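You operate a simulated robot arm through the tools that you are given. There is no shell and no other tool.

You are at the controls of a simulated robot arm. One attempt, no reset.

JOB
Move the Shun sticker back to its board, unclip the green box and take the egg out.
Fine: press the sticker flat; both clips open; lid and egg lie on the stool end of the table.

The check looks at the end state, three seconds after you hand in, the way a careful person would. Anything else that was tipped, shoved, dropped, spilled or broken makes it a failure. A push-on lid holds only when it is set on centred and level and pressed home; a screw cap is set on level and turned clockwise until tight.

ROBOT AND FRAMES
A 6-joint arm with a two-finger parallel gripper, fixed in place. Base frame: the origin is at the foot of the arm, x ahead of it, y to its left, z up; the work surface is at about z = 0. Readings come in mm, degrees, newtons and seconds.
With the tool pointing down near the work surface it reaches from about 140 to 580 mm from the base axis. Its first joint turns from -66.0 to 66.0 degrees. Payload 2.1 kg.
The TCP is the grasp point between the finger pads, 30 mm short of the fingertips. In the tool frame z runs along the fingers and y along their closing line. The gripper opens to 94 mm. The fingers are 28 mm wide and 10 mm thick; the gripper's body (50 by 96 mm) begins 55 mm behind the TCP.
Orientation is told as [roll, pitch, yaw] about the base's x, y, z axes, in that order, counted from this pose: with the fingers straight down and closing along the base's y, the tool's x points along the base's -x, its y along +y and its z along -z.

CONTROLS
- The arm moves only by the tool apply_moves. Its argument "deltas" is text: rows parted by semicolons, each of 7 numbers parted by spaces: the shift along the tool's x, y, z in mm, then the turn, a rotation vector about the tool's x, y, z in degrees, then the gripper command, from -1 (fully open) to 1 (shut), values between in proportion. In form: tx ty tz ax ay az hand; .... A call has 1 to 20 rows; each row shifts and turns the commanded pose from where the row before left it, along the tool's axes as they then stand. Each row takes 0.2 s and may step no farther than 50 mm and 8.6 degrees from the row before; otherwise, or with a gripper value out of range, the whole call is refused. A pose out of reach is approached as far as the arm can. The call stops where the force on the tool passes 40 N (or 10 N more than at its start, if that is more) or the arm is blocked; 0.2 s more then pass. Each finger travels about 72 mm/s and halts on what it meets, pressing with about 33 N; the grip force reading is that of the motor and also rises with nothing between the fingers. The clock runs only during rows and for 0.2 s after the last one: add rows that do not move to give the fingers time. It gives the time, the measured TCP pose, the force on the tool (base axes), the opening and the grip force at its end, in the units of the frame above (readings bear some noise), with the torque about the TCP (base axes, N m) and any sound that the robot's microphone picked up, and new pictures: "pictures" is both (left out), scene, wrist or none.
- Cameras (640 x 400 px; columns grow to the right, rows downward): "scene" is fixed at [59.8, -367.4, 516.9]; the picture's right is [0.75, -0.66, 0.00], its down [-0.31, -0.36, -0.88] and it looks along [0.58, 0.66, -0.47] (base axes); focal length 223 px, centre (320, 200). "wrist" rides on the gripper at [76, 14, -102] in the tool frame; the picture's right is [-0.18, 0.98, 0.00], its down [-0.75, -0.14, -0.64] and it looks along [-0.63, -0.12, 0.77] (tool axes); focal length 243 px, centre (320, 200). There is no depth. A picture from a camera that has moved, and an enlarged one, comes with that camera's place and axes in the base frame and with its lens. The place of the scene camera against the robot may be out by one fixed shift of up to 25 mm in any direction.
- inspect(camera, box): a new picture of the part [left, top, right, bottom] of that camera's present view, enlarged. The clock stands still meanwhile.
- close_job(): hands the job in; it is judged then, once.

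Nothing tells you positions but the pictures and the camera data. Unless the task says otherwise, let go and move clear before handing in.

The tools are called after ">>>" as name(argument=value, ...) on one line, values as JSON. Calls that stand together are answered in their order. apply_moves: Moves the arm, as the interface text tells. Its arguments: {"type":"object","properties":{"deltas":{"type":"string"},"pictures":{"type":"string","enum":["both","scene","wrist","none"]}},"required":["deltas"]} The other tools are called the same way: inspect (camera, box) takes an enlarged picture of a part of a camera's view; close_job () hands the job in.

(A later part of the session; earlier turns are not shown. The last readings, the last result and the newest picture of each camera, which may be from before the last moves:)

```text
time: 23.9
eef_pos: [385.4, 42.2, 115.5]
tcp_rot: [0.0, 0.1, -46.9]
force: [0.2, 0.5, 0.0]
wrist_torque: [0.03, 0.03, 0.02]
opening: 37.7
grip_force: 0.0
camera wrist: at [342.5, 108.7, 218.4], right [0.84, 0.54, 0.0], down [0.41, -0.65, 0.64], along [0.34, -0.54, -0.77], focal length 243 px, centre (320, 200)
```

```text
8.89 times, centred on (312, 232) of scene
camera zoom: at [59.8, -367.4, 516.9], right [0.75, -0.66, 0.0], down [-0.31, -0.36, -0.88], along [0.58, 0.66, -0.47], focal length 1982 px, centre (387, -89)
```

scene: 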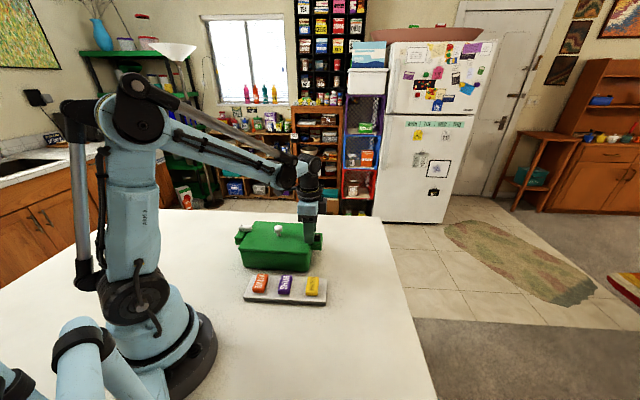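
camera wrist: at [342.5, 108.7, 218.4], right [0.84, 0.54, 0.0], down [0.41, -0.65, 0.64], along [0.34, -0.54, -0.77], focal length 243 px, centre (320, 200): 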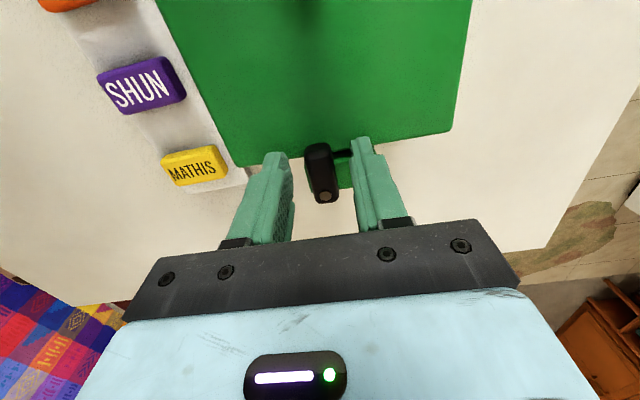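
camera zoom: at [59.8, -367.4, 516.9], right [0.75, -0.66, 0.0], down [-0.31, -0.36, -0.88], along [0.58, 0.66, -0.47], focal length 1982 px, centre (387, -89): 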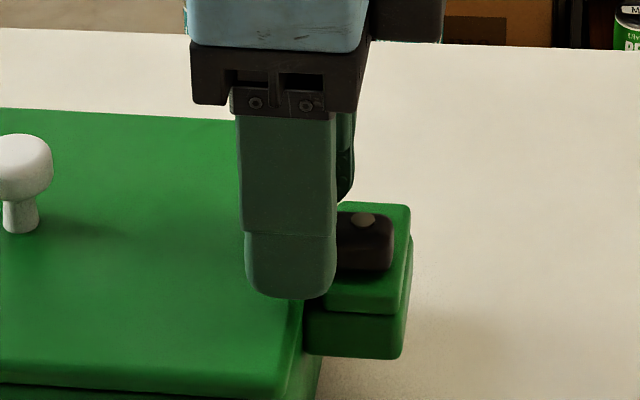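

The bar is between the fingers. I'll narrow to a loose cage and begin swinging it counter-clockwise about its pin.

>>> apply_moves(deltas="0 0 0 0 0 0 0.52; 0 0 0 0 0 0 0.52; -0.2 -2.78 0 0 0 -8 0.52; -0.2 -2.78 0 0 0 -8 0.52; -0.2 -2.78 0 0 0 -8 0.52; 0 0 0 0 0 0 0.52", pictures="wrist")

>>> inspect(camera="scene", box=[280, 210, 345, 255])

```text
time: 25.3
eef_pos: [379.6, 35.8, 116.6]
tcp_rot: [0.0, 0.1, -23.0]
force: [1.9, 2.0, 2.6]
wrist_torque: [0.44, 0.33, -0.58]
opening: 23.7
grip_force: 33.0
camera wrist: at [314.6, 78.9, 218.5], right [0.55, 0.83, 0.0], down [0.64, -0.43, 0.64], along [0.53, -0.36, -0.77], focal length 243 px, centre (320, 200)
```

wrist: 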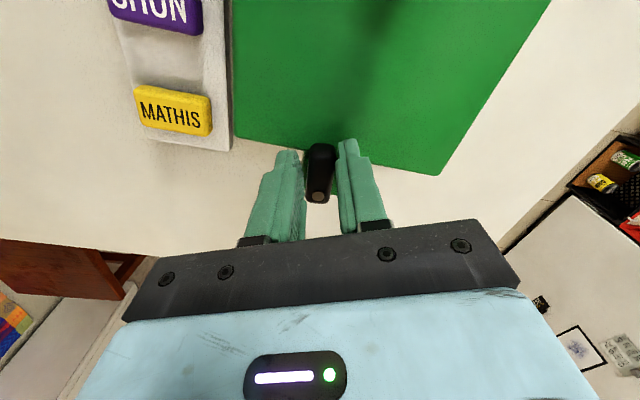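

```text
8.89 times, centred on (312, 232) of scene
camera zoom: at [59.8, -367.4, 516.9], right [0.75, -0.66, 0.0], down [-0.31, -0.36, -0.88], along [0.58, 0.66, -0.47], focal length 1982 px, centre (387, -89)
```

zoom: 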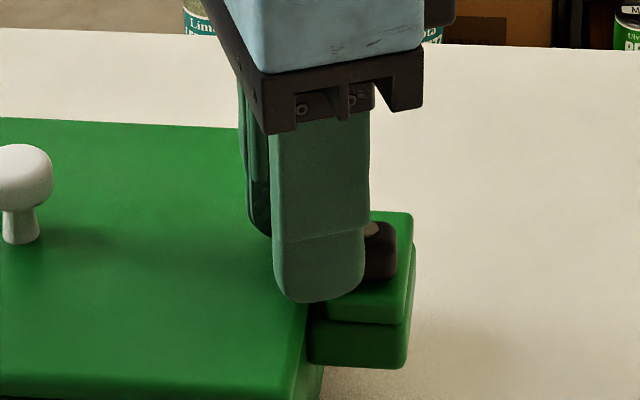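

>>> inspect(camera="wrist", box=[210, 60, 460, 220])

>>> inspect(camera="scene", box=[220, 200, 350, 320])

```text
2.50 times, centred on (335, 140) of wrist
camera zoom: at [314.6, 78.9, 218.5], right [0.55, 0.83, 0.0], down [0.64, -0.43, 0.64], along [0.53, -0.36, -0.77], focal length 606 px, centre (282, 350)
```

zoom: 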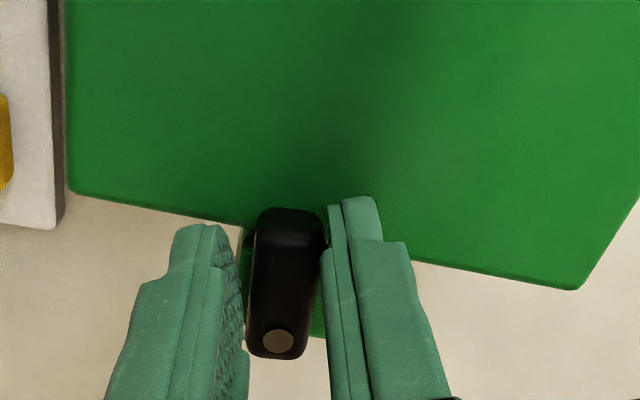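

```text
3.33 times, centred on (285, 260) of scene
camera zoom: at [59.8, -367.4, 516.9], right [0.75, -0.66, 0.0], down [-0.31, -0.36, -0.88], along [0.58, 0.66, -0.47], focal length 743 px, centre (437, 0)
```

zoom: 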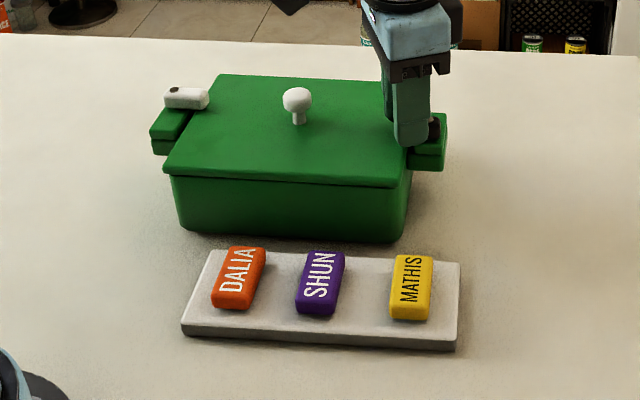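

The bar turned only about 10° and the box crept roughly 5 mm, so the pivot is stiff. I'll pause and read whether the torque holds or decays.

>>> apply_moves(deltas="0 0 0 0 0 0 0.52; 0 0 0 0 0 0 0.52; 0 0 0 0 0 0 0.52", pictures="none")

```text
time: 26.1
eef_pos: [379.7, 34.3, 116.6]
tcp_rot: [0.0, 0.1, -23.0]
force: [0.5, -0.7, -0.9]
wrist_torque: [0.07, 0.12, -0.17]
opening: 23.0
grip_force: 5.3
```

>>> inspect(camera="wrist", box=[210, 60, 460, 220])

>>> inspect(camera="scene", box=[280, 210, 345, 255])

```text
2.50 times, centred on (335, 140) of wrist
camera zoom: at [314.7, 79.0, 218.5], right [0.55, 0.83, 0.0], down [0.64, -0.42, 0.64], along [0.53, -0.36, -0.77], focal length 606 px, centre (282, 350)
```

zoom: 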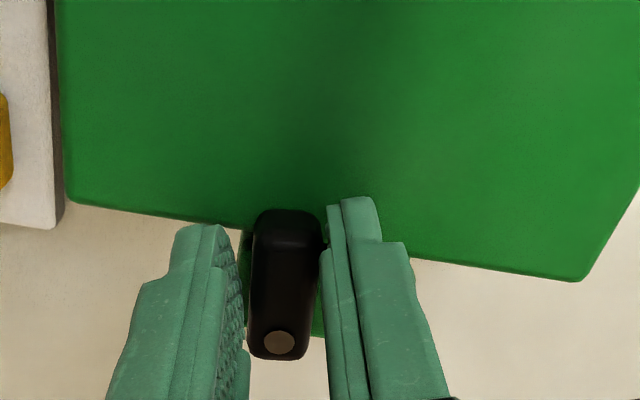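

```text
8.89 times, centred on (312, 232) of scene
camera zoom: at [59.8, -367.4, 516.9], right [0.75, -0.66, 0.0], down [-0.31, -0.36, -0.88], along [0.58, 0.66, -0.47], focal length 1982 px, centre (387, -89)
```

zoom: 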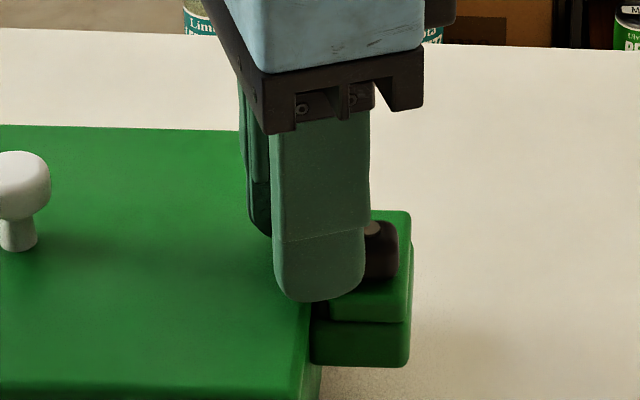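

The box itself began to turn with the bar, so counter-clockwise looks like the stopped direction. On both clips the ear extends the other way. I'll open, realign to the bar, and test clockwise slowly.

>>> apply_moves(deltas="0 0 0 0 0 0 0.2; 0 0 0 0 0 0 0.2; 0.2 1 0 0 0 5 0.2; 0.2 1 0 0 0 5 0.2; 0 0.2 0 0 0 5.5 0.2; 0 0 0 0 0 0 0.2", pictures="wrist")

>>> inspect(camera="wrist", box=[210, 60, 460, 220])

>>> inspect(camera="scene", box=[220, 200, 350, 320])

```text
time: 27.5
eef_pos: [379.1, 38.3, 117.6]
tcp_rot: [0.0, 0.2, -38.6]
force: [-0.4, 0.2, -0.8]
wrist_torque: [-0.02, 0.05, -0.04]
opening: 37.3
grip_force: 0.1
camera wrist: at [329.1, 97.0, 218.3], right [0.76, 0.65, 0.0], down [0.5, -0.58, 0.64], along [0.42, -0.49, -0.77], focal length 243 px, centre (320, 200)
```

wrist: 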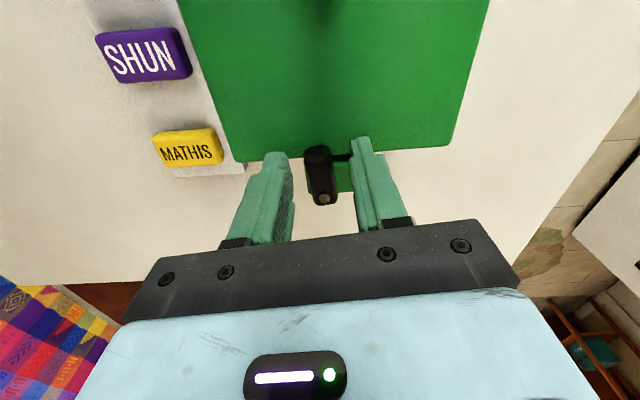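

```text
2.50 times, centred on (335, 140) of wrist
camera zoom: at [329.1, 97.0, 218.3], right [0.76, 0.65, 0.0], down [0.5, -0.58, 0.64], along [0.42, -0.49, -0.77], focal length 606 px, centre (282, 350)
```

zoom: 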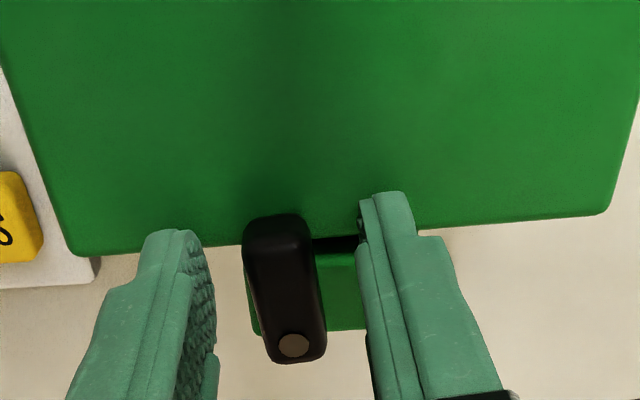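

```text
3.33 times, centred on (285, 260) of scene
camera zoom: at [59.8, -367.4, 516.9], right [0.75, -0.66, 0.0], down [-0.31, -0.36, -0.88], along [0.58, 0.66, -0.47], focal length 743 px, centre (437, 0)
```

zoom: 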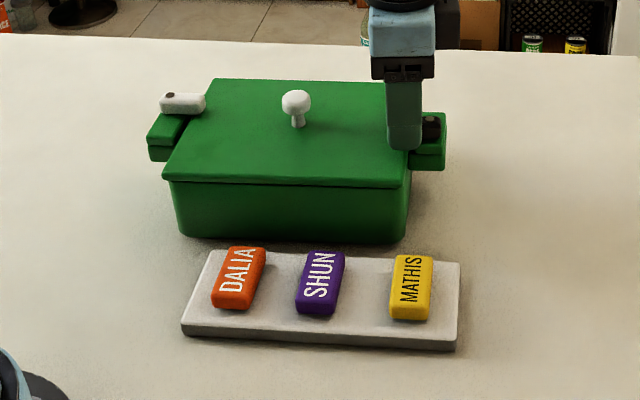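

>>> apply_moves(deltas="0 0 0 0 0 4 0.48; 0 0 0 0 0 0 0.48; -0.05 1.43 0 0 0 4 0.48; -0.05 1.43 0 0 0 4 0.48; -0.05 1.43 0 0 0 4 0.48; -0.05 1.43 0 0 0 4 0.48; 0 0 0 0 0 0 0.48", pictures="wrist")

>>> inspect(camera="wrist", box=[210, 60, 460, 220])

>>> inspect(camera="scene", box=[220, 200, 350, 320])

```text
time: 29.1
eef_pos: [384.6, 42.8, 115.7]
tcp_rot: [0.0, 0.1, -58.6]
force: [-0.7, 0.2, 0.3]
wrist_torque: [-0.04, 0.0, -0.02]
opening: 24.5
grip_force: 0.1
camera wrist: at [356.4, 114.4, 218.2], right [0.93, 0.36, 0.0], down [0.27, -0.72, 0.64], along [0.23, -0.6, -0.77], focal length 243 px, centre (320, 200)
```

wrist: 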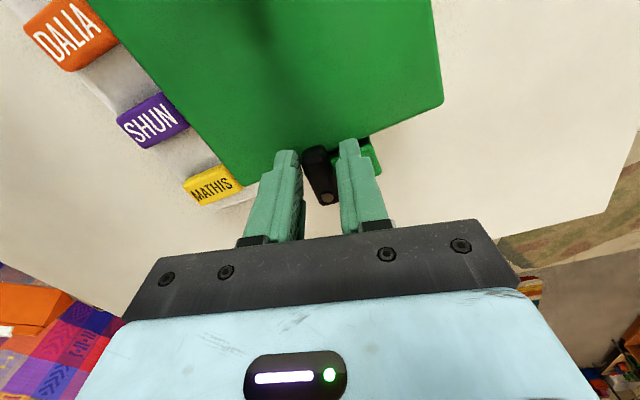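

```text
2.50 times, centred on (335, 140) of wrist
camera zoom: at [356.4, 114.4, 218.2], right [0.93, 0.36, 0.0], down [0.27, -0.72, 0.64], along [0.23, -0.6, -0.77], focal length 606 px, centre (282, 350)
```

zoom: 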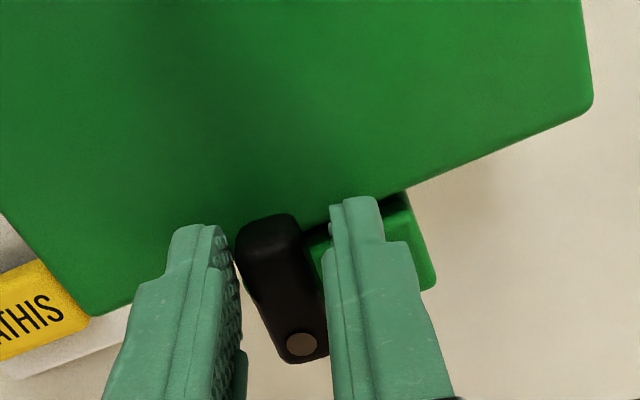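

```text
3.33 times, centred on (285, 260) of scene
camera zoom: at [59.8, -367.4, 516.9], right [0.75, -0.66, 0.0], down [-0.31, -0.36, -0.88], along [0.58, 0.66, -0.47], focal length 743 px, centre (437, 0)
```

zoom: 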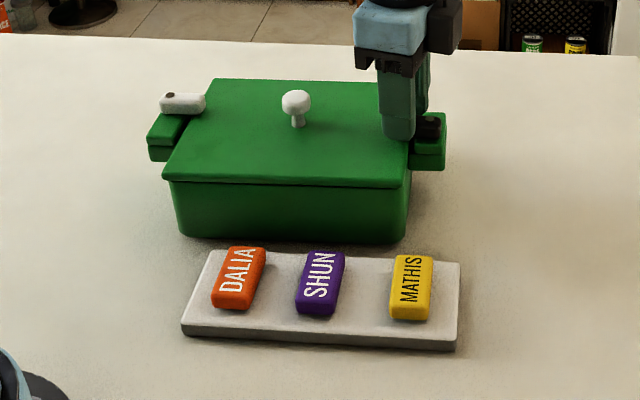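

>>> apply_moves(deltas="-0.05 1.43 0 0 0 4 0.48; -0.05 1.43 0 0 0 4 0.48; -0.05 1.43 0 0 0 4 0.48; -0.05 1.43 0 0 0 4 0.48; 0 0 0 0 0 0 0.48", pictures="wrist")

>>> inspect(camera="wrist", box=[210, 60, 460, 220])

>>> inspect(camera="scene", box=[220, 200, 350, 320])

```text
time: 30.3
eef_pos: [389.7, 44.7, 116.6]
tcp_rot: [-0.1, 0.0, -74.5]
force: [0.2, 0.0, -0.2]
wrist_torque: [-0.02, -0.01, -0.01]
opening: 24.4
grip_force: 0.2
camera wrist: at [382.7, 121.3, 218.4], right [1.0, 0.08, 0.0], down [0.07, -0.76, 0.64], along [0.05, -0.64, -0.77], focal length 243 px, centre (320, 200)
```

wrist: 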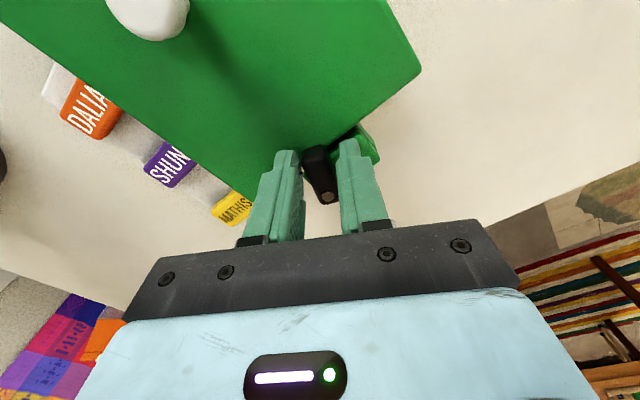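

```text
2.50 times, centred on (335, 140) of wrist
camera zoom: at [382.7, 121.3, 218.4], right [1.0, 0.08, 0.0], down [0.07, -0.76, 0.64], along [0.05, -0.64, -0.77], focal length 606 px, centre (282, 350)
```

zoom: 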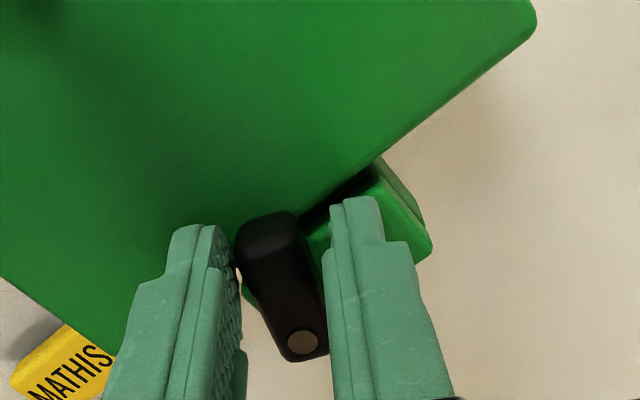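

```text
3.33 times, centred on (285, 260) of scene
camera zoom: at [59.8, -367.4, 516.9], right [0.75, -0.66, 0.0], down [-0.31, -0.36, -0.88], along [0.58, 0.66, -0.47], focal length 743 px, centre (437, 0)
```

zoom: 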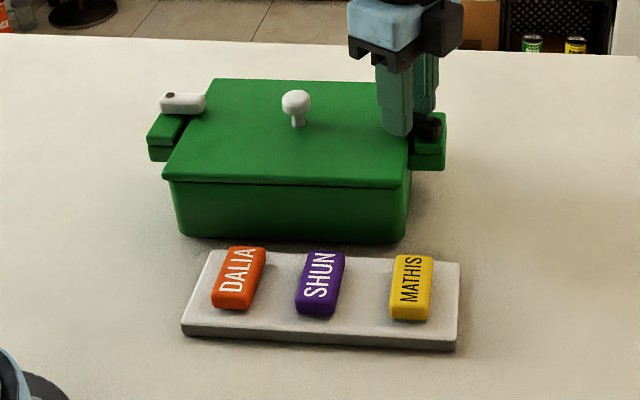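

Clockwise is free: the bar turns with no force and the box stays put. Continuing the swing.

>>> apply_moves(deltas="-0.08 1.79 0 0 0 5 0.48; -0.08 1.79 0 0 0 5 0.48; -0.08 1.79 0 0 0 5 0.48; -0.08 1.79 0 0 0 5 0.48; -0.08 1.79 0 0 0 5 0.48; -0.08 1.79 0 0 0 5 0.48; 0 0 0 0 0 0 0.48", pictures="wrist")

>>> inspect(camera="wrist", box=[210, 60, 460, 220])

>>> inspect(camera="scene", box=[220, 200, 350, 320])

```text
time: 31.9
eef_pos: [400.5, 44.4, 115.9]
tcp_rot: [-0.1, 0.0, -104.6]
force: [-0.9, 0.0, 0.2]
wrist_torque: [0.0, -0.03, 0.01]
opening: 24.3
grip_force: 0.0
camera wrist: at [433.1, 113.9, 218.1], right [0.9, -0.43, 0.0], down [-0.33, -0.69, 0.64], along [-0.27, -0.58, -0.77], focal length 243 px, centre (320, 200)
```

wrist: 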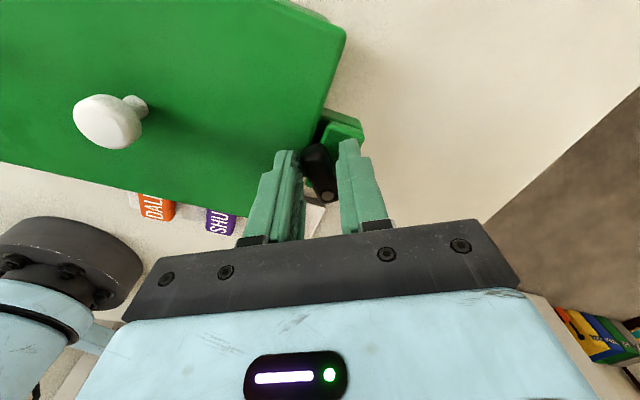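

```text
2.50 times, centred on (335, 140) of wrist
camera zoom: at [433.1, 113.9, 218.1], right [0.9, -0.43, 0.0], down [-0.33, -0.69, 0.64], along [-0.27, -0.58, -0.77], focal length 606 px, centre (282, 350)
```

zoom: 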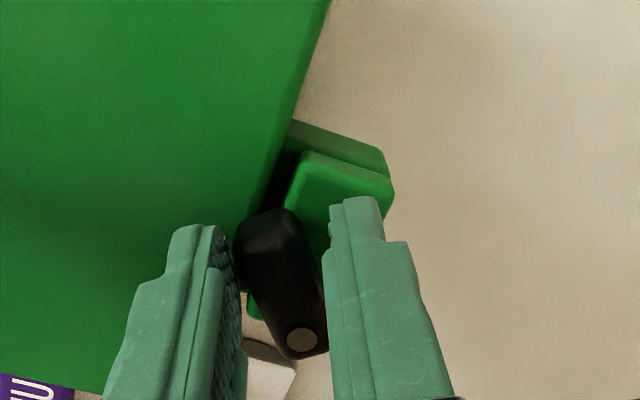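

```text
3.33 times, centred on (285, 260) of scene
camera zoom: at [59.8, -367.4, 516.9], right [0.75, -0.66, 0.0], down [-0.31, -0.36, -0.88], along [0.58, 0.66, -0.47], focal length 743 px, centre (437, 0)
```

zoom: 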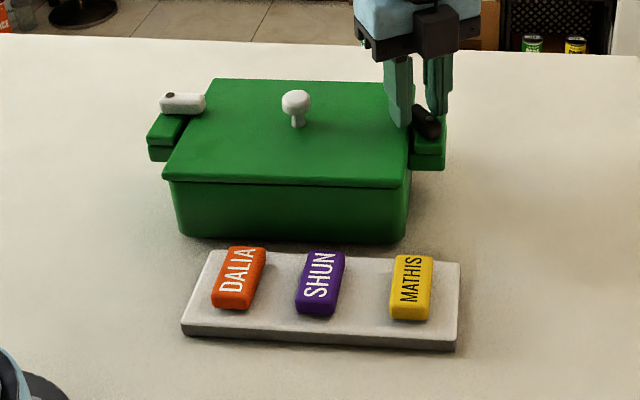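

>>> apply_moves(deltas="-0.08 1.79 0 0 0 5 0.48; -0.08 1.79 0 0 0 5 0.48; -0.08 1.79 0 0 0 5 0.48; -0.08 1.79 0 0 0 5 0.48; 0 0 0 0 0 0 0.48", pictures="wrist")

>>> inspect(camera="wrist", box=[210, 60, 460, 220])

>>> inspect(camera="scene", box=[220, 200, 350, 320])

```text
time: 33.1
eef_pos: [407.5, 40.4, 115.8]
tcp_rot: [-0.1, 0.0, -124.6]
force: [0.2, -0.2, 0.7]
wrist_torque: [0.0, 0.0, 0.0]
opening: 24.7
grip_force: 0.0
camera wrist: at [461.5, 95.2, 218.3], right [0.7, -0.71, 0.0], down [-0.54, -0.54, 0.64], along [-0.46, -0.45, -0.77], focal length 243 px, centre (320, 200)
```

wrist: 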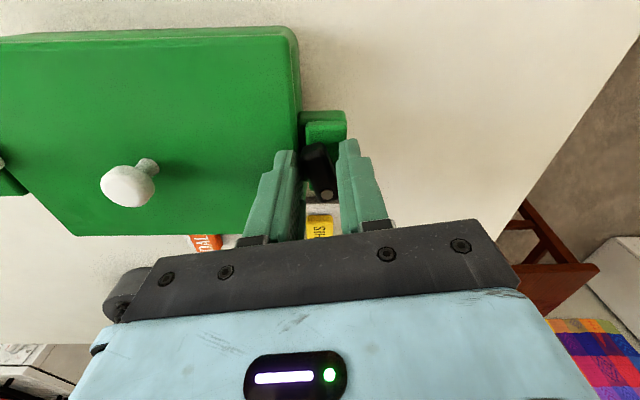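

```text
2.50 times, centred on (335, 140) of wrist
camera zoom: at [461.5, 95.2, 218.3], right [0.7, -0.71, 0.0], down [-0.54, -0.54, 0.64], along [-0.46, -0.45, -0.77], focal length 606 px, centre (282, 350)
```

zoom: 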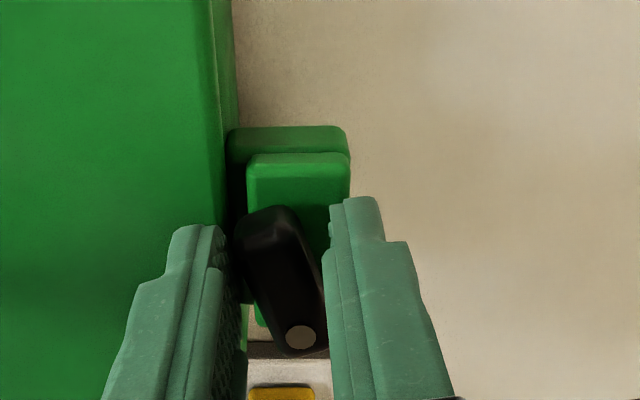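

```text
3.33 times, centred on (285, 260) of scene
camera zoom: at [59.8, -367.4, 516.9], right [0.75, -0.66, 0.0], down [-0.31, -0.36, -0.88], along [0.58, 0.66, -0.47], focal length 743 px, centre (437, 0)
```

zoom: 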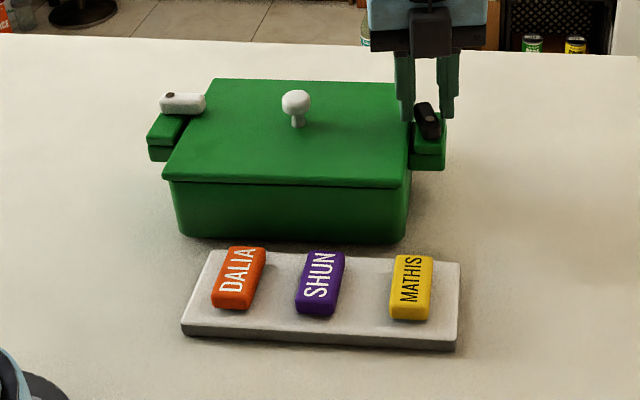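

>>> apply_moves(deltas="-0.08 1.79 0 0 0 5 0.48; -0.08 1.79 0 0 0 5 0.48; -0.08 1.79 0 0 0 5 0.48; -0.08 1.79 0 0 0 5 0.48; 0 0 0 0 0 0 0.48", pictures="wrist")

>>> inspect(camera="wrist", box=[210, 60, 460, 220])

>>> inspect(camera="scene", box=[220, 200, 350, 320])

```text
time: 34.3
eef_pos: [412.1, 35.8, 115.9]
tcp_rot: [-0.1, 0.0, -144.6]
force: [-2.1, 1.7, 0.9]
wrist_torque: [0.03, 0.08, 0.03]
opening: 26.2
grip_force: 1.3
camera wrist: at [481.8, 68.0, 218.3], right [0.42, -0.91, 0.0], down [-0.69, -0.32, 0.64], along [-0.58, -0.27, -0.77], focal length 243 px, centre (320, 200)
```

wrist: 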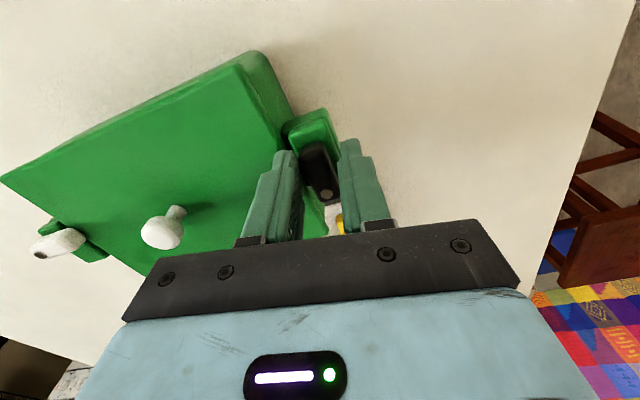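

```text
2.50 times, centred on (335, 140) of wrist
camera zoom: at [481.8, 68.0, 218.3], right [0.42, -0.91, 0.0], down [-0.69, -0.32, 0.64], along [-0.58, -0.27, -0.77], focal length 606 px, centre (282, 350)
```

zoom: 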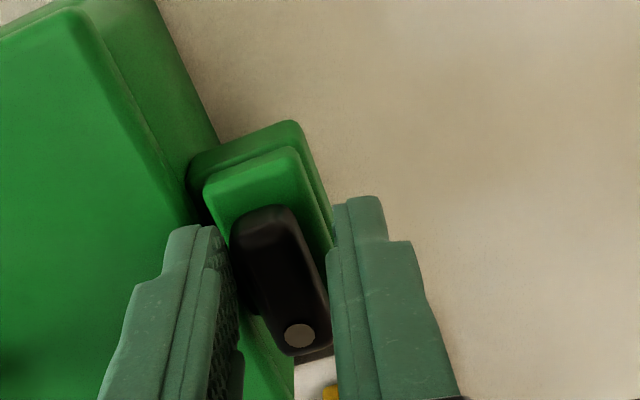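

```text
3.33 times, centred on (285, 260) of scene
camera zoom: at [59.8, -367.4, 516.9], right [0.75, -0.66, 0.0], down [-0.31, -0.36, -0.88], along [0.58, 0.66, -0.47], focal length 743 px, centre (437, 0)
```

zoom: 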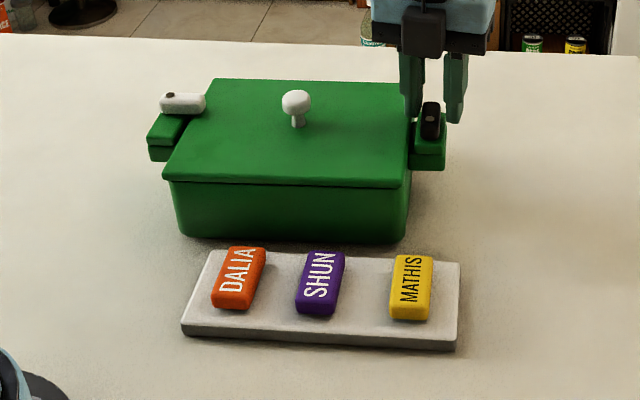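

The black clip now lies along its ear, clear of the lid. I'll open, lift, and turn the wrist the long way round to approach the white clip, which should also swing clockwise.

>>> apply_moves(deltas="0 0 0 0 0 -2 0.2; 0 0 0 0 0 0 0.2; 0 0 -15 0 0 0 0.2; 0 0 -35 0 0 0 0.2; 0 0 -45 0 0 0 0.2; 0 0 0 0 0 -8.5 0.2; 0 0 0 0 0 -8.5 0.2; 0 0 0 0 0 -8.5 0.2; 0 0 0 0 0 -8.5 0.2; 0 0 0 0 0 -8.5 0.2; 0 0 0 0 0 -8.5 0.2; 0 0 0 0 0 -8.5 0.2; 0 0 0 0 0 -8.5 0.2; 0 0 0 0 0 -8.5 0.2; 0 0 0 0 0 -8.5 0.2; 0 0 0 0 0 -8.5 0.2; 0 0 0 0 0 0 0.2", pictures="both")

>>> inspect(camera="scene", box=[220, 200, 350, 320])

>>> inspect(camera="wrist", box=[160, 0, 420, 160])

```text
time: 37.9
eef_pos: [413.3, 36.5, 210.2]
tcp_rot: [-0.1, 0.1, -48.9]
force: [0.0, 0.1, 0.0]
wrist_torque: [-0.04, -0.03, 0.03]
opening: 37.6
grip_force: 0.1
camera wrist: at [372.6, 102.5, 313.1], right [0.86, 0.51, 0.0], down [0.39, -0.66, 0.64], along [0.32, -0.55, -0.77], focal length 243 px, centre (320, 200)
```

scene: 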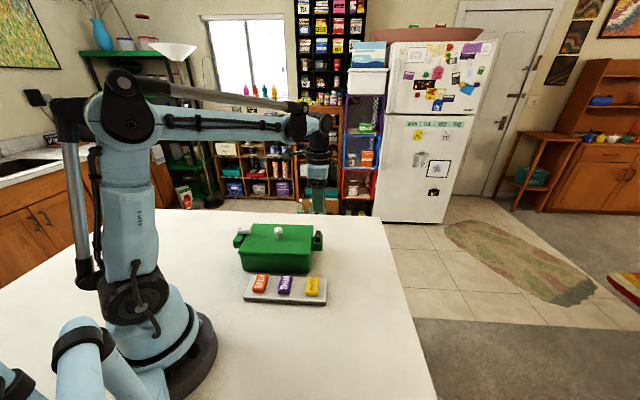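
wrist: 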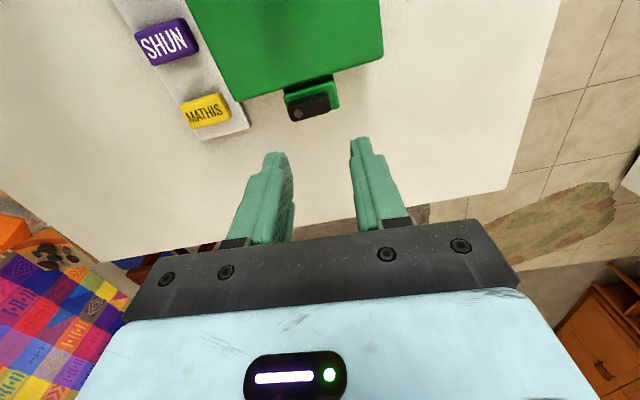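

```text
3.33 times, centred on (285, 260) of scene
camera zoom: at [59.8, -367.4, 516.9], right [0.75, -0.66, 0.0], down [-0.31, -0.36, -0.88], along [0.58, 0.66, -0.47], focal length 743 px, centre (437, 0)
```

zoom: 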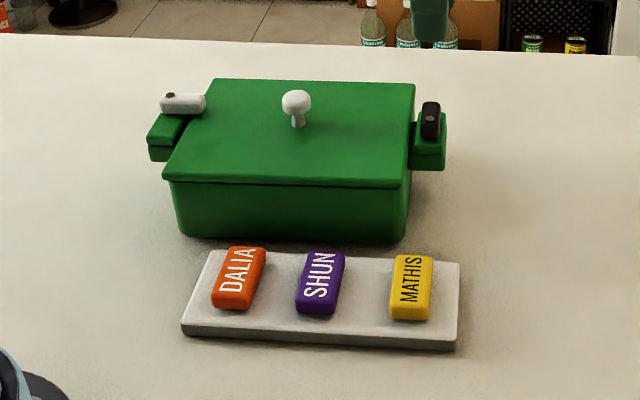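

```text
2.46 times, centred on (290, 80) of wrist
camera zoom: at [372.6, 102.5, 313.1], right [0.86, 0.51, 0.0], down [0.39, -0.66, 0.64], along [0.32, -0.55, -0.77], focal length 597 px, centre (394, 495)
```

zoom: 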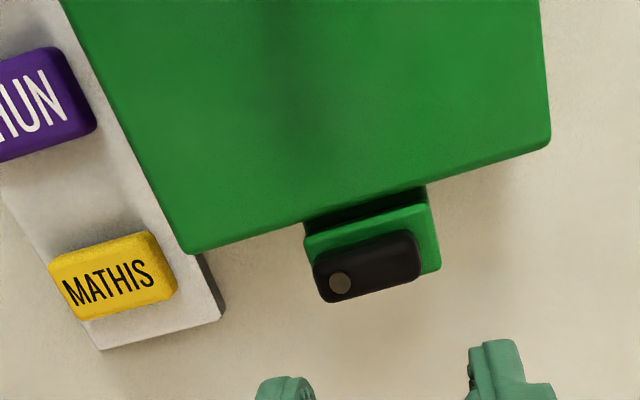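

>>> apply_moves(deltas="36.8 -2.4 0 0 0 0 0.2; 36.8 -2.4 0 0 0 0 0.2; 36.8 -2.4 0 0 0 0 0.2; 36.8 -2.4 0 0 0 0 0.2; 36.8 -2.4 0 0 0 0 0.2; 37 -2.3 0 0 0 0 0.2; 0 0 0 0 0 -8.5 0.2; 0 0 0 0 0 -8.5 0.2; 0 0 0 0 0 -8.5 0.2; 0 0 0 0 0 -8.5 0.2; 0 0 0 0 0 -8.5 0.2; 0 0 0 0 0 -8.5 0.2; 0 0 0 0 0 -8.5 0.2; 0 0 0 0 0 -8.5 0.2; 0 0 0 0 0 -8.5 0.2; 0 0 0 0 0 -8.5 0.2; 0 0 0 0 0 -8.5 0.2; 0 0 0 0 0 -8.5 0.2; 0 0 0 0 0 -8.5 0.2; 0 0 0 0 0 -8.5 0.2", pictures="both")

```text
time: 42.1
eef_pos: [255.2, 191.9, 212.1]
tcp_rot: [0.1, 0.0, 70.2]
force: [0.0, 0.2, -0.6]
wrist_torque: [0.02, 0.03, -0.02]
opening: 37.4
grip_force: 0.0
camera wrist: at [216.6, 126.3, 313.7], right [-0.86, 0.51, 0.0], down [0.39, 0.66, 0.64], along [0.32, 0.55, -0.77], focal length 243 px, centre (320, 200)
```

scene: 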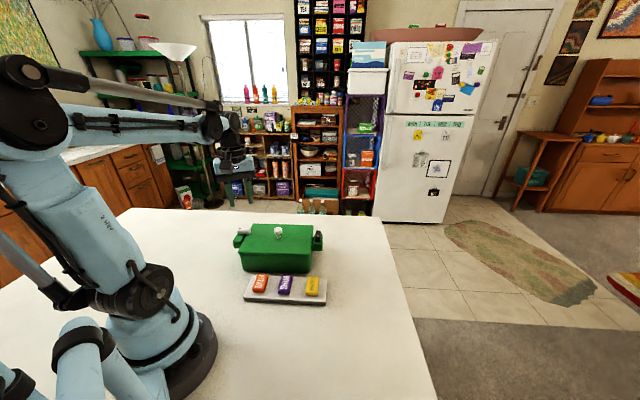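
wrist: 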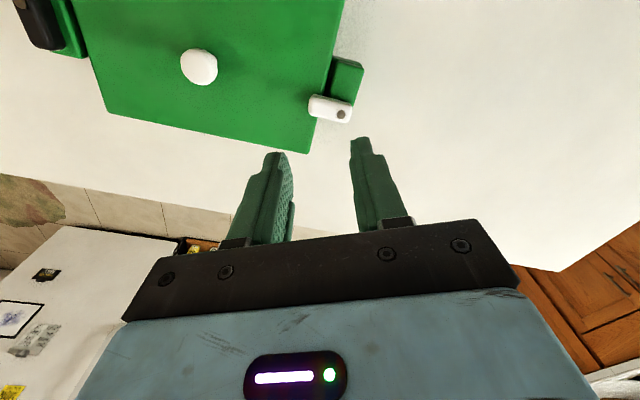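

>>> apply_moves(deltas="0 0 0 0 0 -8.4 0.2; 0 0 0 0 0 -8.4 0.2; 0 0 0 0 0 -8.4 0.2; 0 0 0 0 0 -8.4 0.2; 0 0 0 0 0 -8.4 0.2; 0 0 0 0 0 -8.4 0.2; 0 0 0 0 0 -8.4 0.2; 0 0 0 0 0 -8.4 0.2; 0 0 0 0 0 0 0.2", pictures="wrist")

>>> inspect(camera="wrist", box=[210, 40, 430, 180])

```text
time: 44.1
eef_pos: [255.6, 193.5, 212.0]
tcp_rot: [0.0, -0.1, 137.3]
force: [0.3, 0.7, 0.4]
wrist_torque: [0.0, 0.01, -0.01]
opening: 37.5
grip_force: 0.1
camera wrist: at [302.3, 131.0, 313.5], right [-0.8, -0.6, 0.0], down [-0.46, 0.61, 0.64], along [-0.38, 0.52, -0.77], focal length 243 px, centre (320, 200)
```

wrist: 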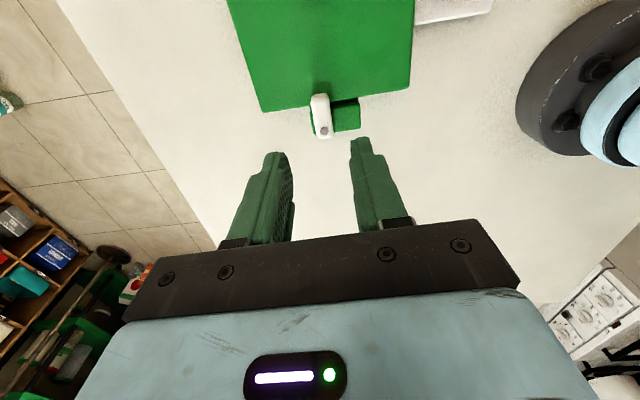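

```text
2.86 times, centred on (320, 110) of wrist
camera zoom: at [302.3, 131.0, 313.5], right [-0.8, -0.6, 0.0], down [-0.46, 0.61, 0.64], along [-0.38, 0.52, -0.77], focal length 693 px, centre (320, 457)
```

zoom: 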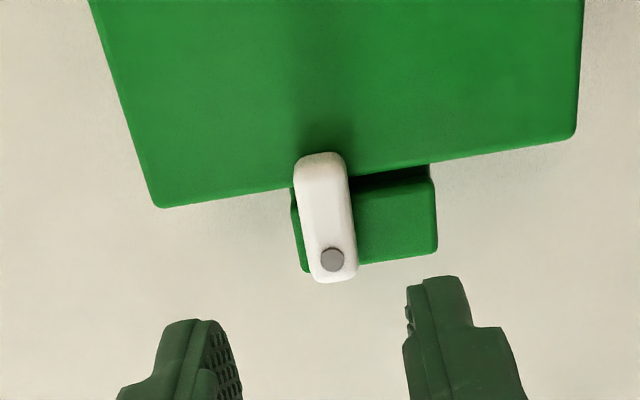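

The white clip mirrors the black one; its pin is near (241.5,205.7). I'll lower around the bar.

>>> apply_moves(deltas="0.7 1.2 0 0 0 3 0.2; 0 0 30 0 0 0 0.2; 0 0 30 0 0 0 0.2; 0 0 24 0 0 0 0.2; 0 0 12 0 0 0 0.2; 0 0 0 0 0 0 0.2; 0 0 0 0 0 0 0.2", pictures="wrist")

>>> inspect(camera="wrist", box=[210, 60, 460, 220])

>>> inspect(camera="scene", box=[220, 200, 350, 320])

```text
time: 45.7
eef_pos: [255.1, 192.1, 115.1]
tcp_rot: [-0.1, -0.1, 134.1]
force: [0.2, -0.3, 0.4]
wrist_torque: [0.01, 0.01, 0.01]
opening: 37.6
grip_force: 0.0
camera wrist: at [298.1, 127.3, 217.1], right [-0.83, -0.55, 0.0], down [-0.42, 0.64, 0.64], along [-0.36, 0.54, -0.77], focal length 243 px, centre (320, 200)
```

wrist: 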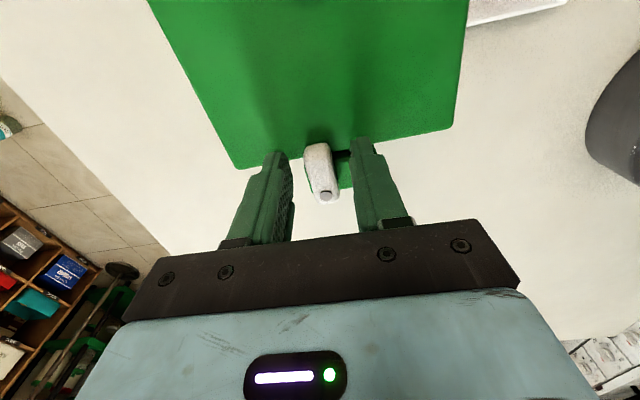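

```text
2.50 times, centred on (335, 140) of wrist
camera zoom: at [298.1, 127.3, 217.1], right [-0.83, -0.55, 0.0], down [-0.42, 0.64, 0.64], along [-0.36, 0.54, -0.77], focal length 606 px, centre (282, 350)
```

zoom: 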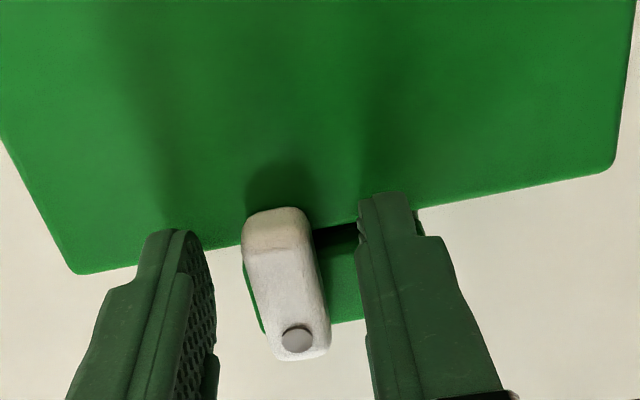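

```text
3.33 times, centred on (285, 260) of scene
camera zoom: at [59.8, -367.4, 516.9], right [0.75, -0.66, 0.0], down [-0.31, -0.36, -0.88], along [0.58, 0.66, -0.47], focal length 743 px, centre (437, 0)
```

zoom: 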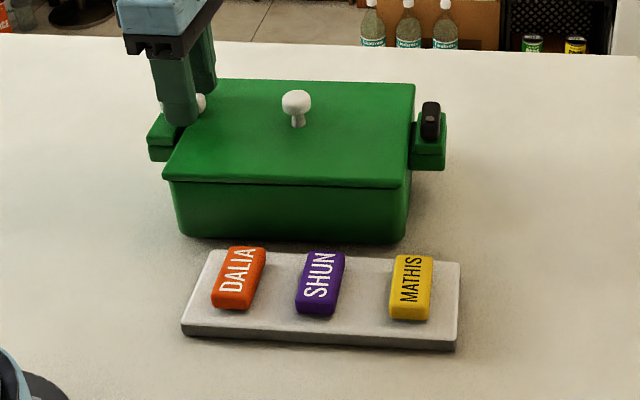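

>>> apply_moves(deltas="0 0 0 0 0 0 0.48; 0 0 0 0 0 0 0.48; -0.08 1.79 0 0 0 5 0.48; -0.08 1.79 0 0 0 5 0.48; -0.08 1.79 0 0 0 5 0.48; -0.08 1.79 0 0 0 5 0.48; -0.08 1.79 0 0 0 5 0.48; -0.08 1.79 0 0 0 5 0.48; -0.08 1.79 0 0 0 5 0.48; -0.08 1.79 0 0 0 5 0.48; 0 0 0 0 0 0 0.48", pictures="wrist")

>>> inspect(camera="wrist", box=[210, 60, 460, 220])

>>> inspect(camera="scene", box=[220, 200, 350, 320])

```text
time: 48.1
eef_pos: [242.8, 186.3, 115.3]
tcp_rot: [0.1, 0.0, 94.0]
force: [-0.3, 1.1, -0.5]
wrist_torque: [-0.01, 0.01, 0.0]
opening: 24.8
grip_force: 0.0
camera wrist: at [233.4, 109.3, 217.5], right [-0.99, 0.11, 0.0], down [0.09, 0.76, 0.64], along [0.07, 0.64, -0.77], focal length 243 px, centre (320, 200)
```

wrist: 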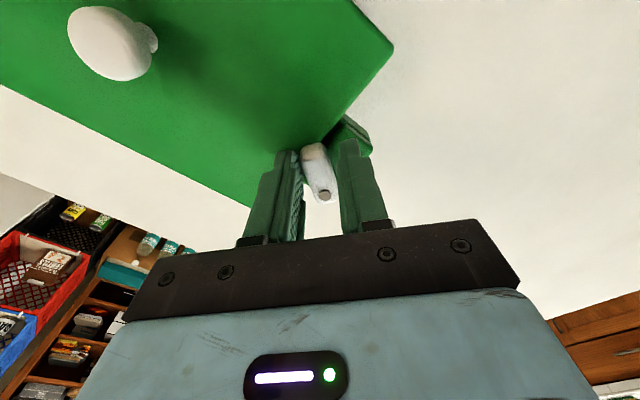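

```text
2.50 times, centred on (335, 140) of wrist
camera zoom: at [233.4, 109.3, 217.5], right [-0.99, 0.11, 0.0], down [0.09, 0.76, 0.64], along [0.07, 0.64, -0.77], focal length 606 px, centre (282, 350)
```

zoom: 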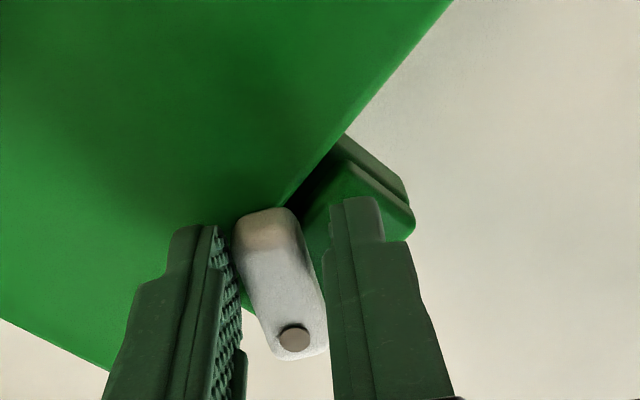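

```text
3.33 times, centred on (285, 260) of scene
camera zoom: at [59.8, -367.4, 516.9], right [0.75, -0.66, 0.0], down [-0.31, -0.36, -0.88], along [0.58, 0.66, -0.47], focal length 743 px, centre (437, 0)
```

zoom: 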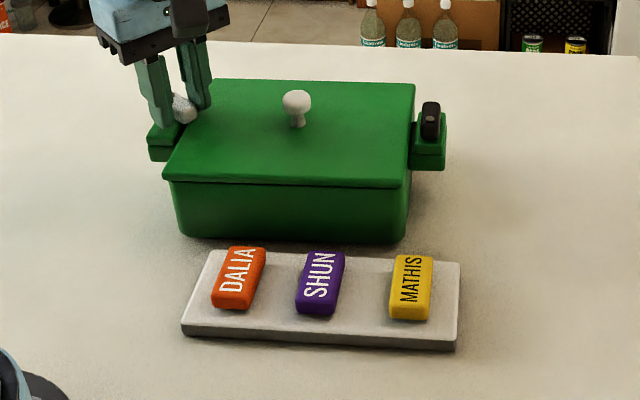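

>>> apply_moves(deltas="-0.08 1.79 0 0 0 5 0.48; -0.08 1.79 0 0 0 5 0.48; -0.08 1.79 0 0 0 5 0.48; -0.08 1.79 0 0 0 5 0.48; -0.08 1.79 0 0 0 5 0.48; -0.08 1.79 0 0 0 5 0.48; -0.08 1.79 0 0 0 5 0.48; -0.08 1.79 0 0 0 5 0.48; -0.08 1.79 0 0 0 5 0.48; -0.08 1.79 0 0 0 5 0.48; -0.08 1.79 0 0 0 5 0.48; 0 0 0 0 0 0 0.48", pictures="wrist")

>>> inspect(camera="wrist", box=[210, 60, 460, 220])

>>> inspect(camera="scene", box=[220, 200, 350, 320])

```text
time: 50.7
eef_pos: [226.2, 192.9, 115.9]
tcp_rot: [0.2, 0.0, 39.1]
force: [1.0, -1.3, -0.6]
wrist_torque: [0.01, -0.05, 0.0]
opening: 25.1
grip_force: 0.4
camera wrist: at [157.2, 156.8, 217.8], right [-0.48, 0.88, 0.0], down [0.67, 0.37, 0.64], along [0.56, 0.31, -0.77], focal length 243 px, centre (320, 200)
```

wrist: 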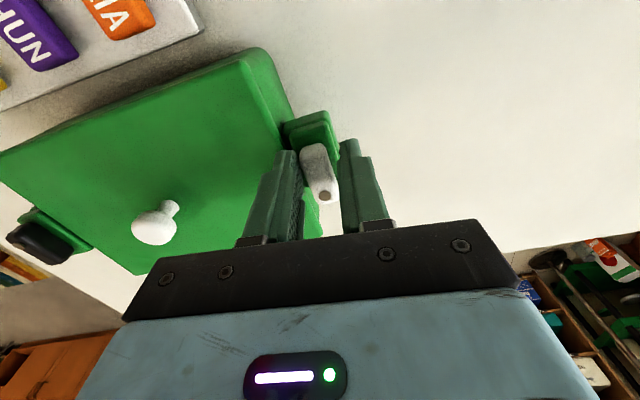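

```text
2.50 times, centred on (335, 140) of wrist
camera zoom: at [157.2, 156.8, 217.8], right [-0.48, 0.88, 0.0], down [0.67, 0.37, 0.64], along [0.56, 0.31, -0.77], focal length 606 px, centre (282, 350)
```

zoom: 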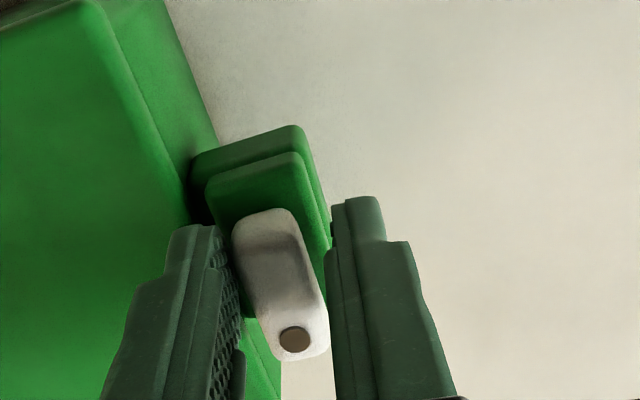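

```text
3.33 times, centred on (285, 260) of scene
camera zoom: at [59.8, -367.4, 516.9], right [0.75, -0.66, 0.0], down [-0.31, -0.36, -0.88], along [0.58, 0.66, -0.47], focal length 743 px, centre (437, 0)
```

zoom: 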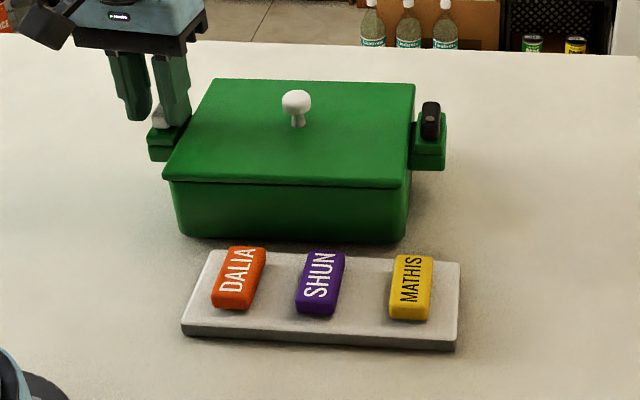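

The white clip is also swung clear along its ear. I'll open, lift, and move over the knob with the fingers turned back to yaw ≈ −44.

>>> apply_moves(deltas="0 0 0 0 0 -2 0.2; 0 0 0 0 0 0 0.2; 0 0 -20 0 0 0 0.2; 0 0 -40 0 0 0 0; 0 0 -40 0 0 0 0; -5.9 -29.45 0 0 0 2 0; -5.9 -29.45 0 0 0 0 0; -5.9 -29.45 0 0 0 0 0; -5.9 -29.45 0 0 0 0 0; 0 0 0 0 0 8.3 0; 0 0 0 0 0 8.3 0; 0 0 0 0 0 8.3 0; 0 0 0 0 0 8.3 0; 0 0 0 0 0 8.3 0; 0 0 0 0 0 8.3 0; 0 0 0 0 0 8.3 0; 0 0 0 0 0 8.3 0; 0 0 0 0 0 8.3 0; 0 0 0 0 0 8.3 0; 0 0 0 0 0 0 0", pictures="both")

>>> inspect(camera="wrist", box=[210, 0, 450, 160])

>>> inspect(camera="scene", box=[220, 200, 350, 320])

```text
time: 54.9
eef_pos: [318.1, 118.7, 215.3]
tcp_rot: [0.0, 0.1, -43.9]
force: [-0.3, -0.6, 0.1]
wrist_torque: [0.01, -0.01, 0.0]
opening: 47.2
grip_force: 0.0
camera wrist: at [273.5, 181.6, 317.6], right [0.81, 0.58, 0.0], down [0.45, -0.62, 0.64], along [0.37, -0.52, -0.77], focal length 243 px, centre (320, 200)
```

scene: 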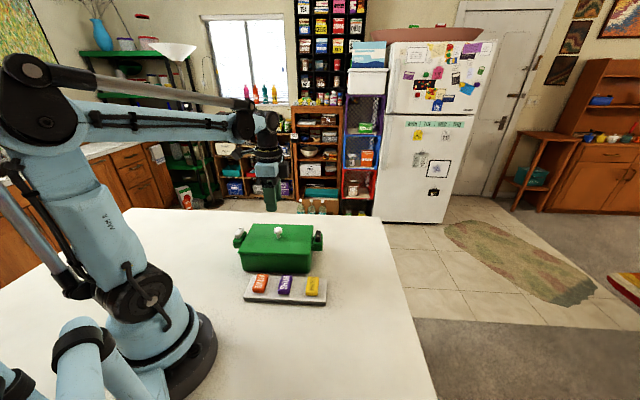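
wrist: 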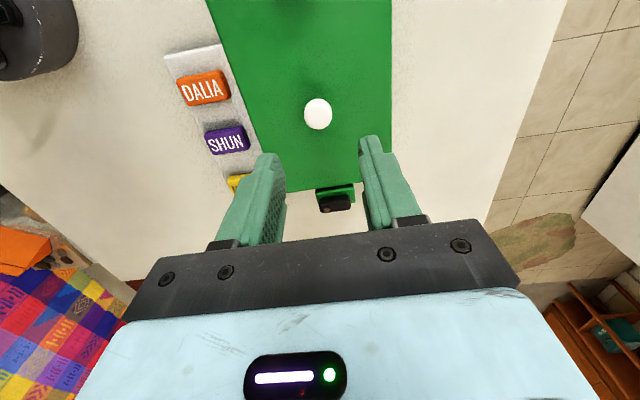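

```text
2.50 times, centred on (330, 80) of wrist
camera zoom: at [273.5, 181.6, 317.6], right [0.81, 0.58, 0.0], down [0.45, -0.62, 0.64], along [0.37, -0.52, -0.77], focal length 606 px, centre (295, 500)
```

zoom: 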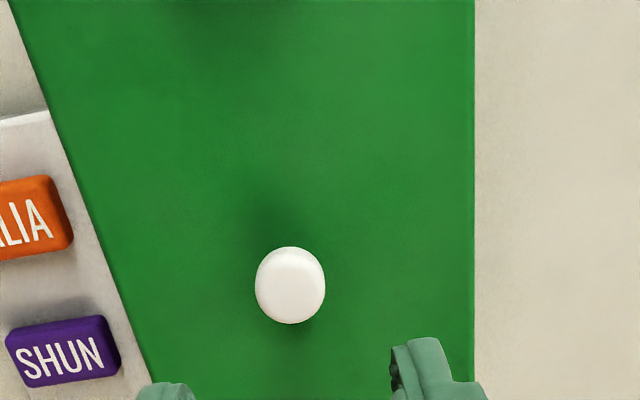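

```text
3.33 times, centred on (285, 260) of scene
camera zoom: at [59.8, -367.4, 516.9], right [0.75, -0.66, 0.0], down [-0.31, -0.36, -0.88], along [0.58, 0.66, -0.47], focal length 743 px, centre (437, 0)
```

zoom: 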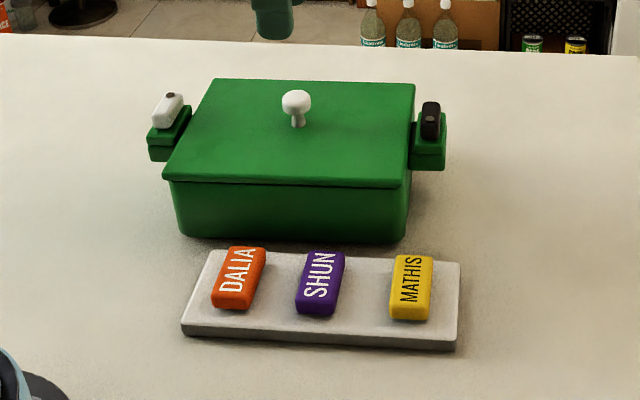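

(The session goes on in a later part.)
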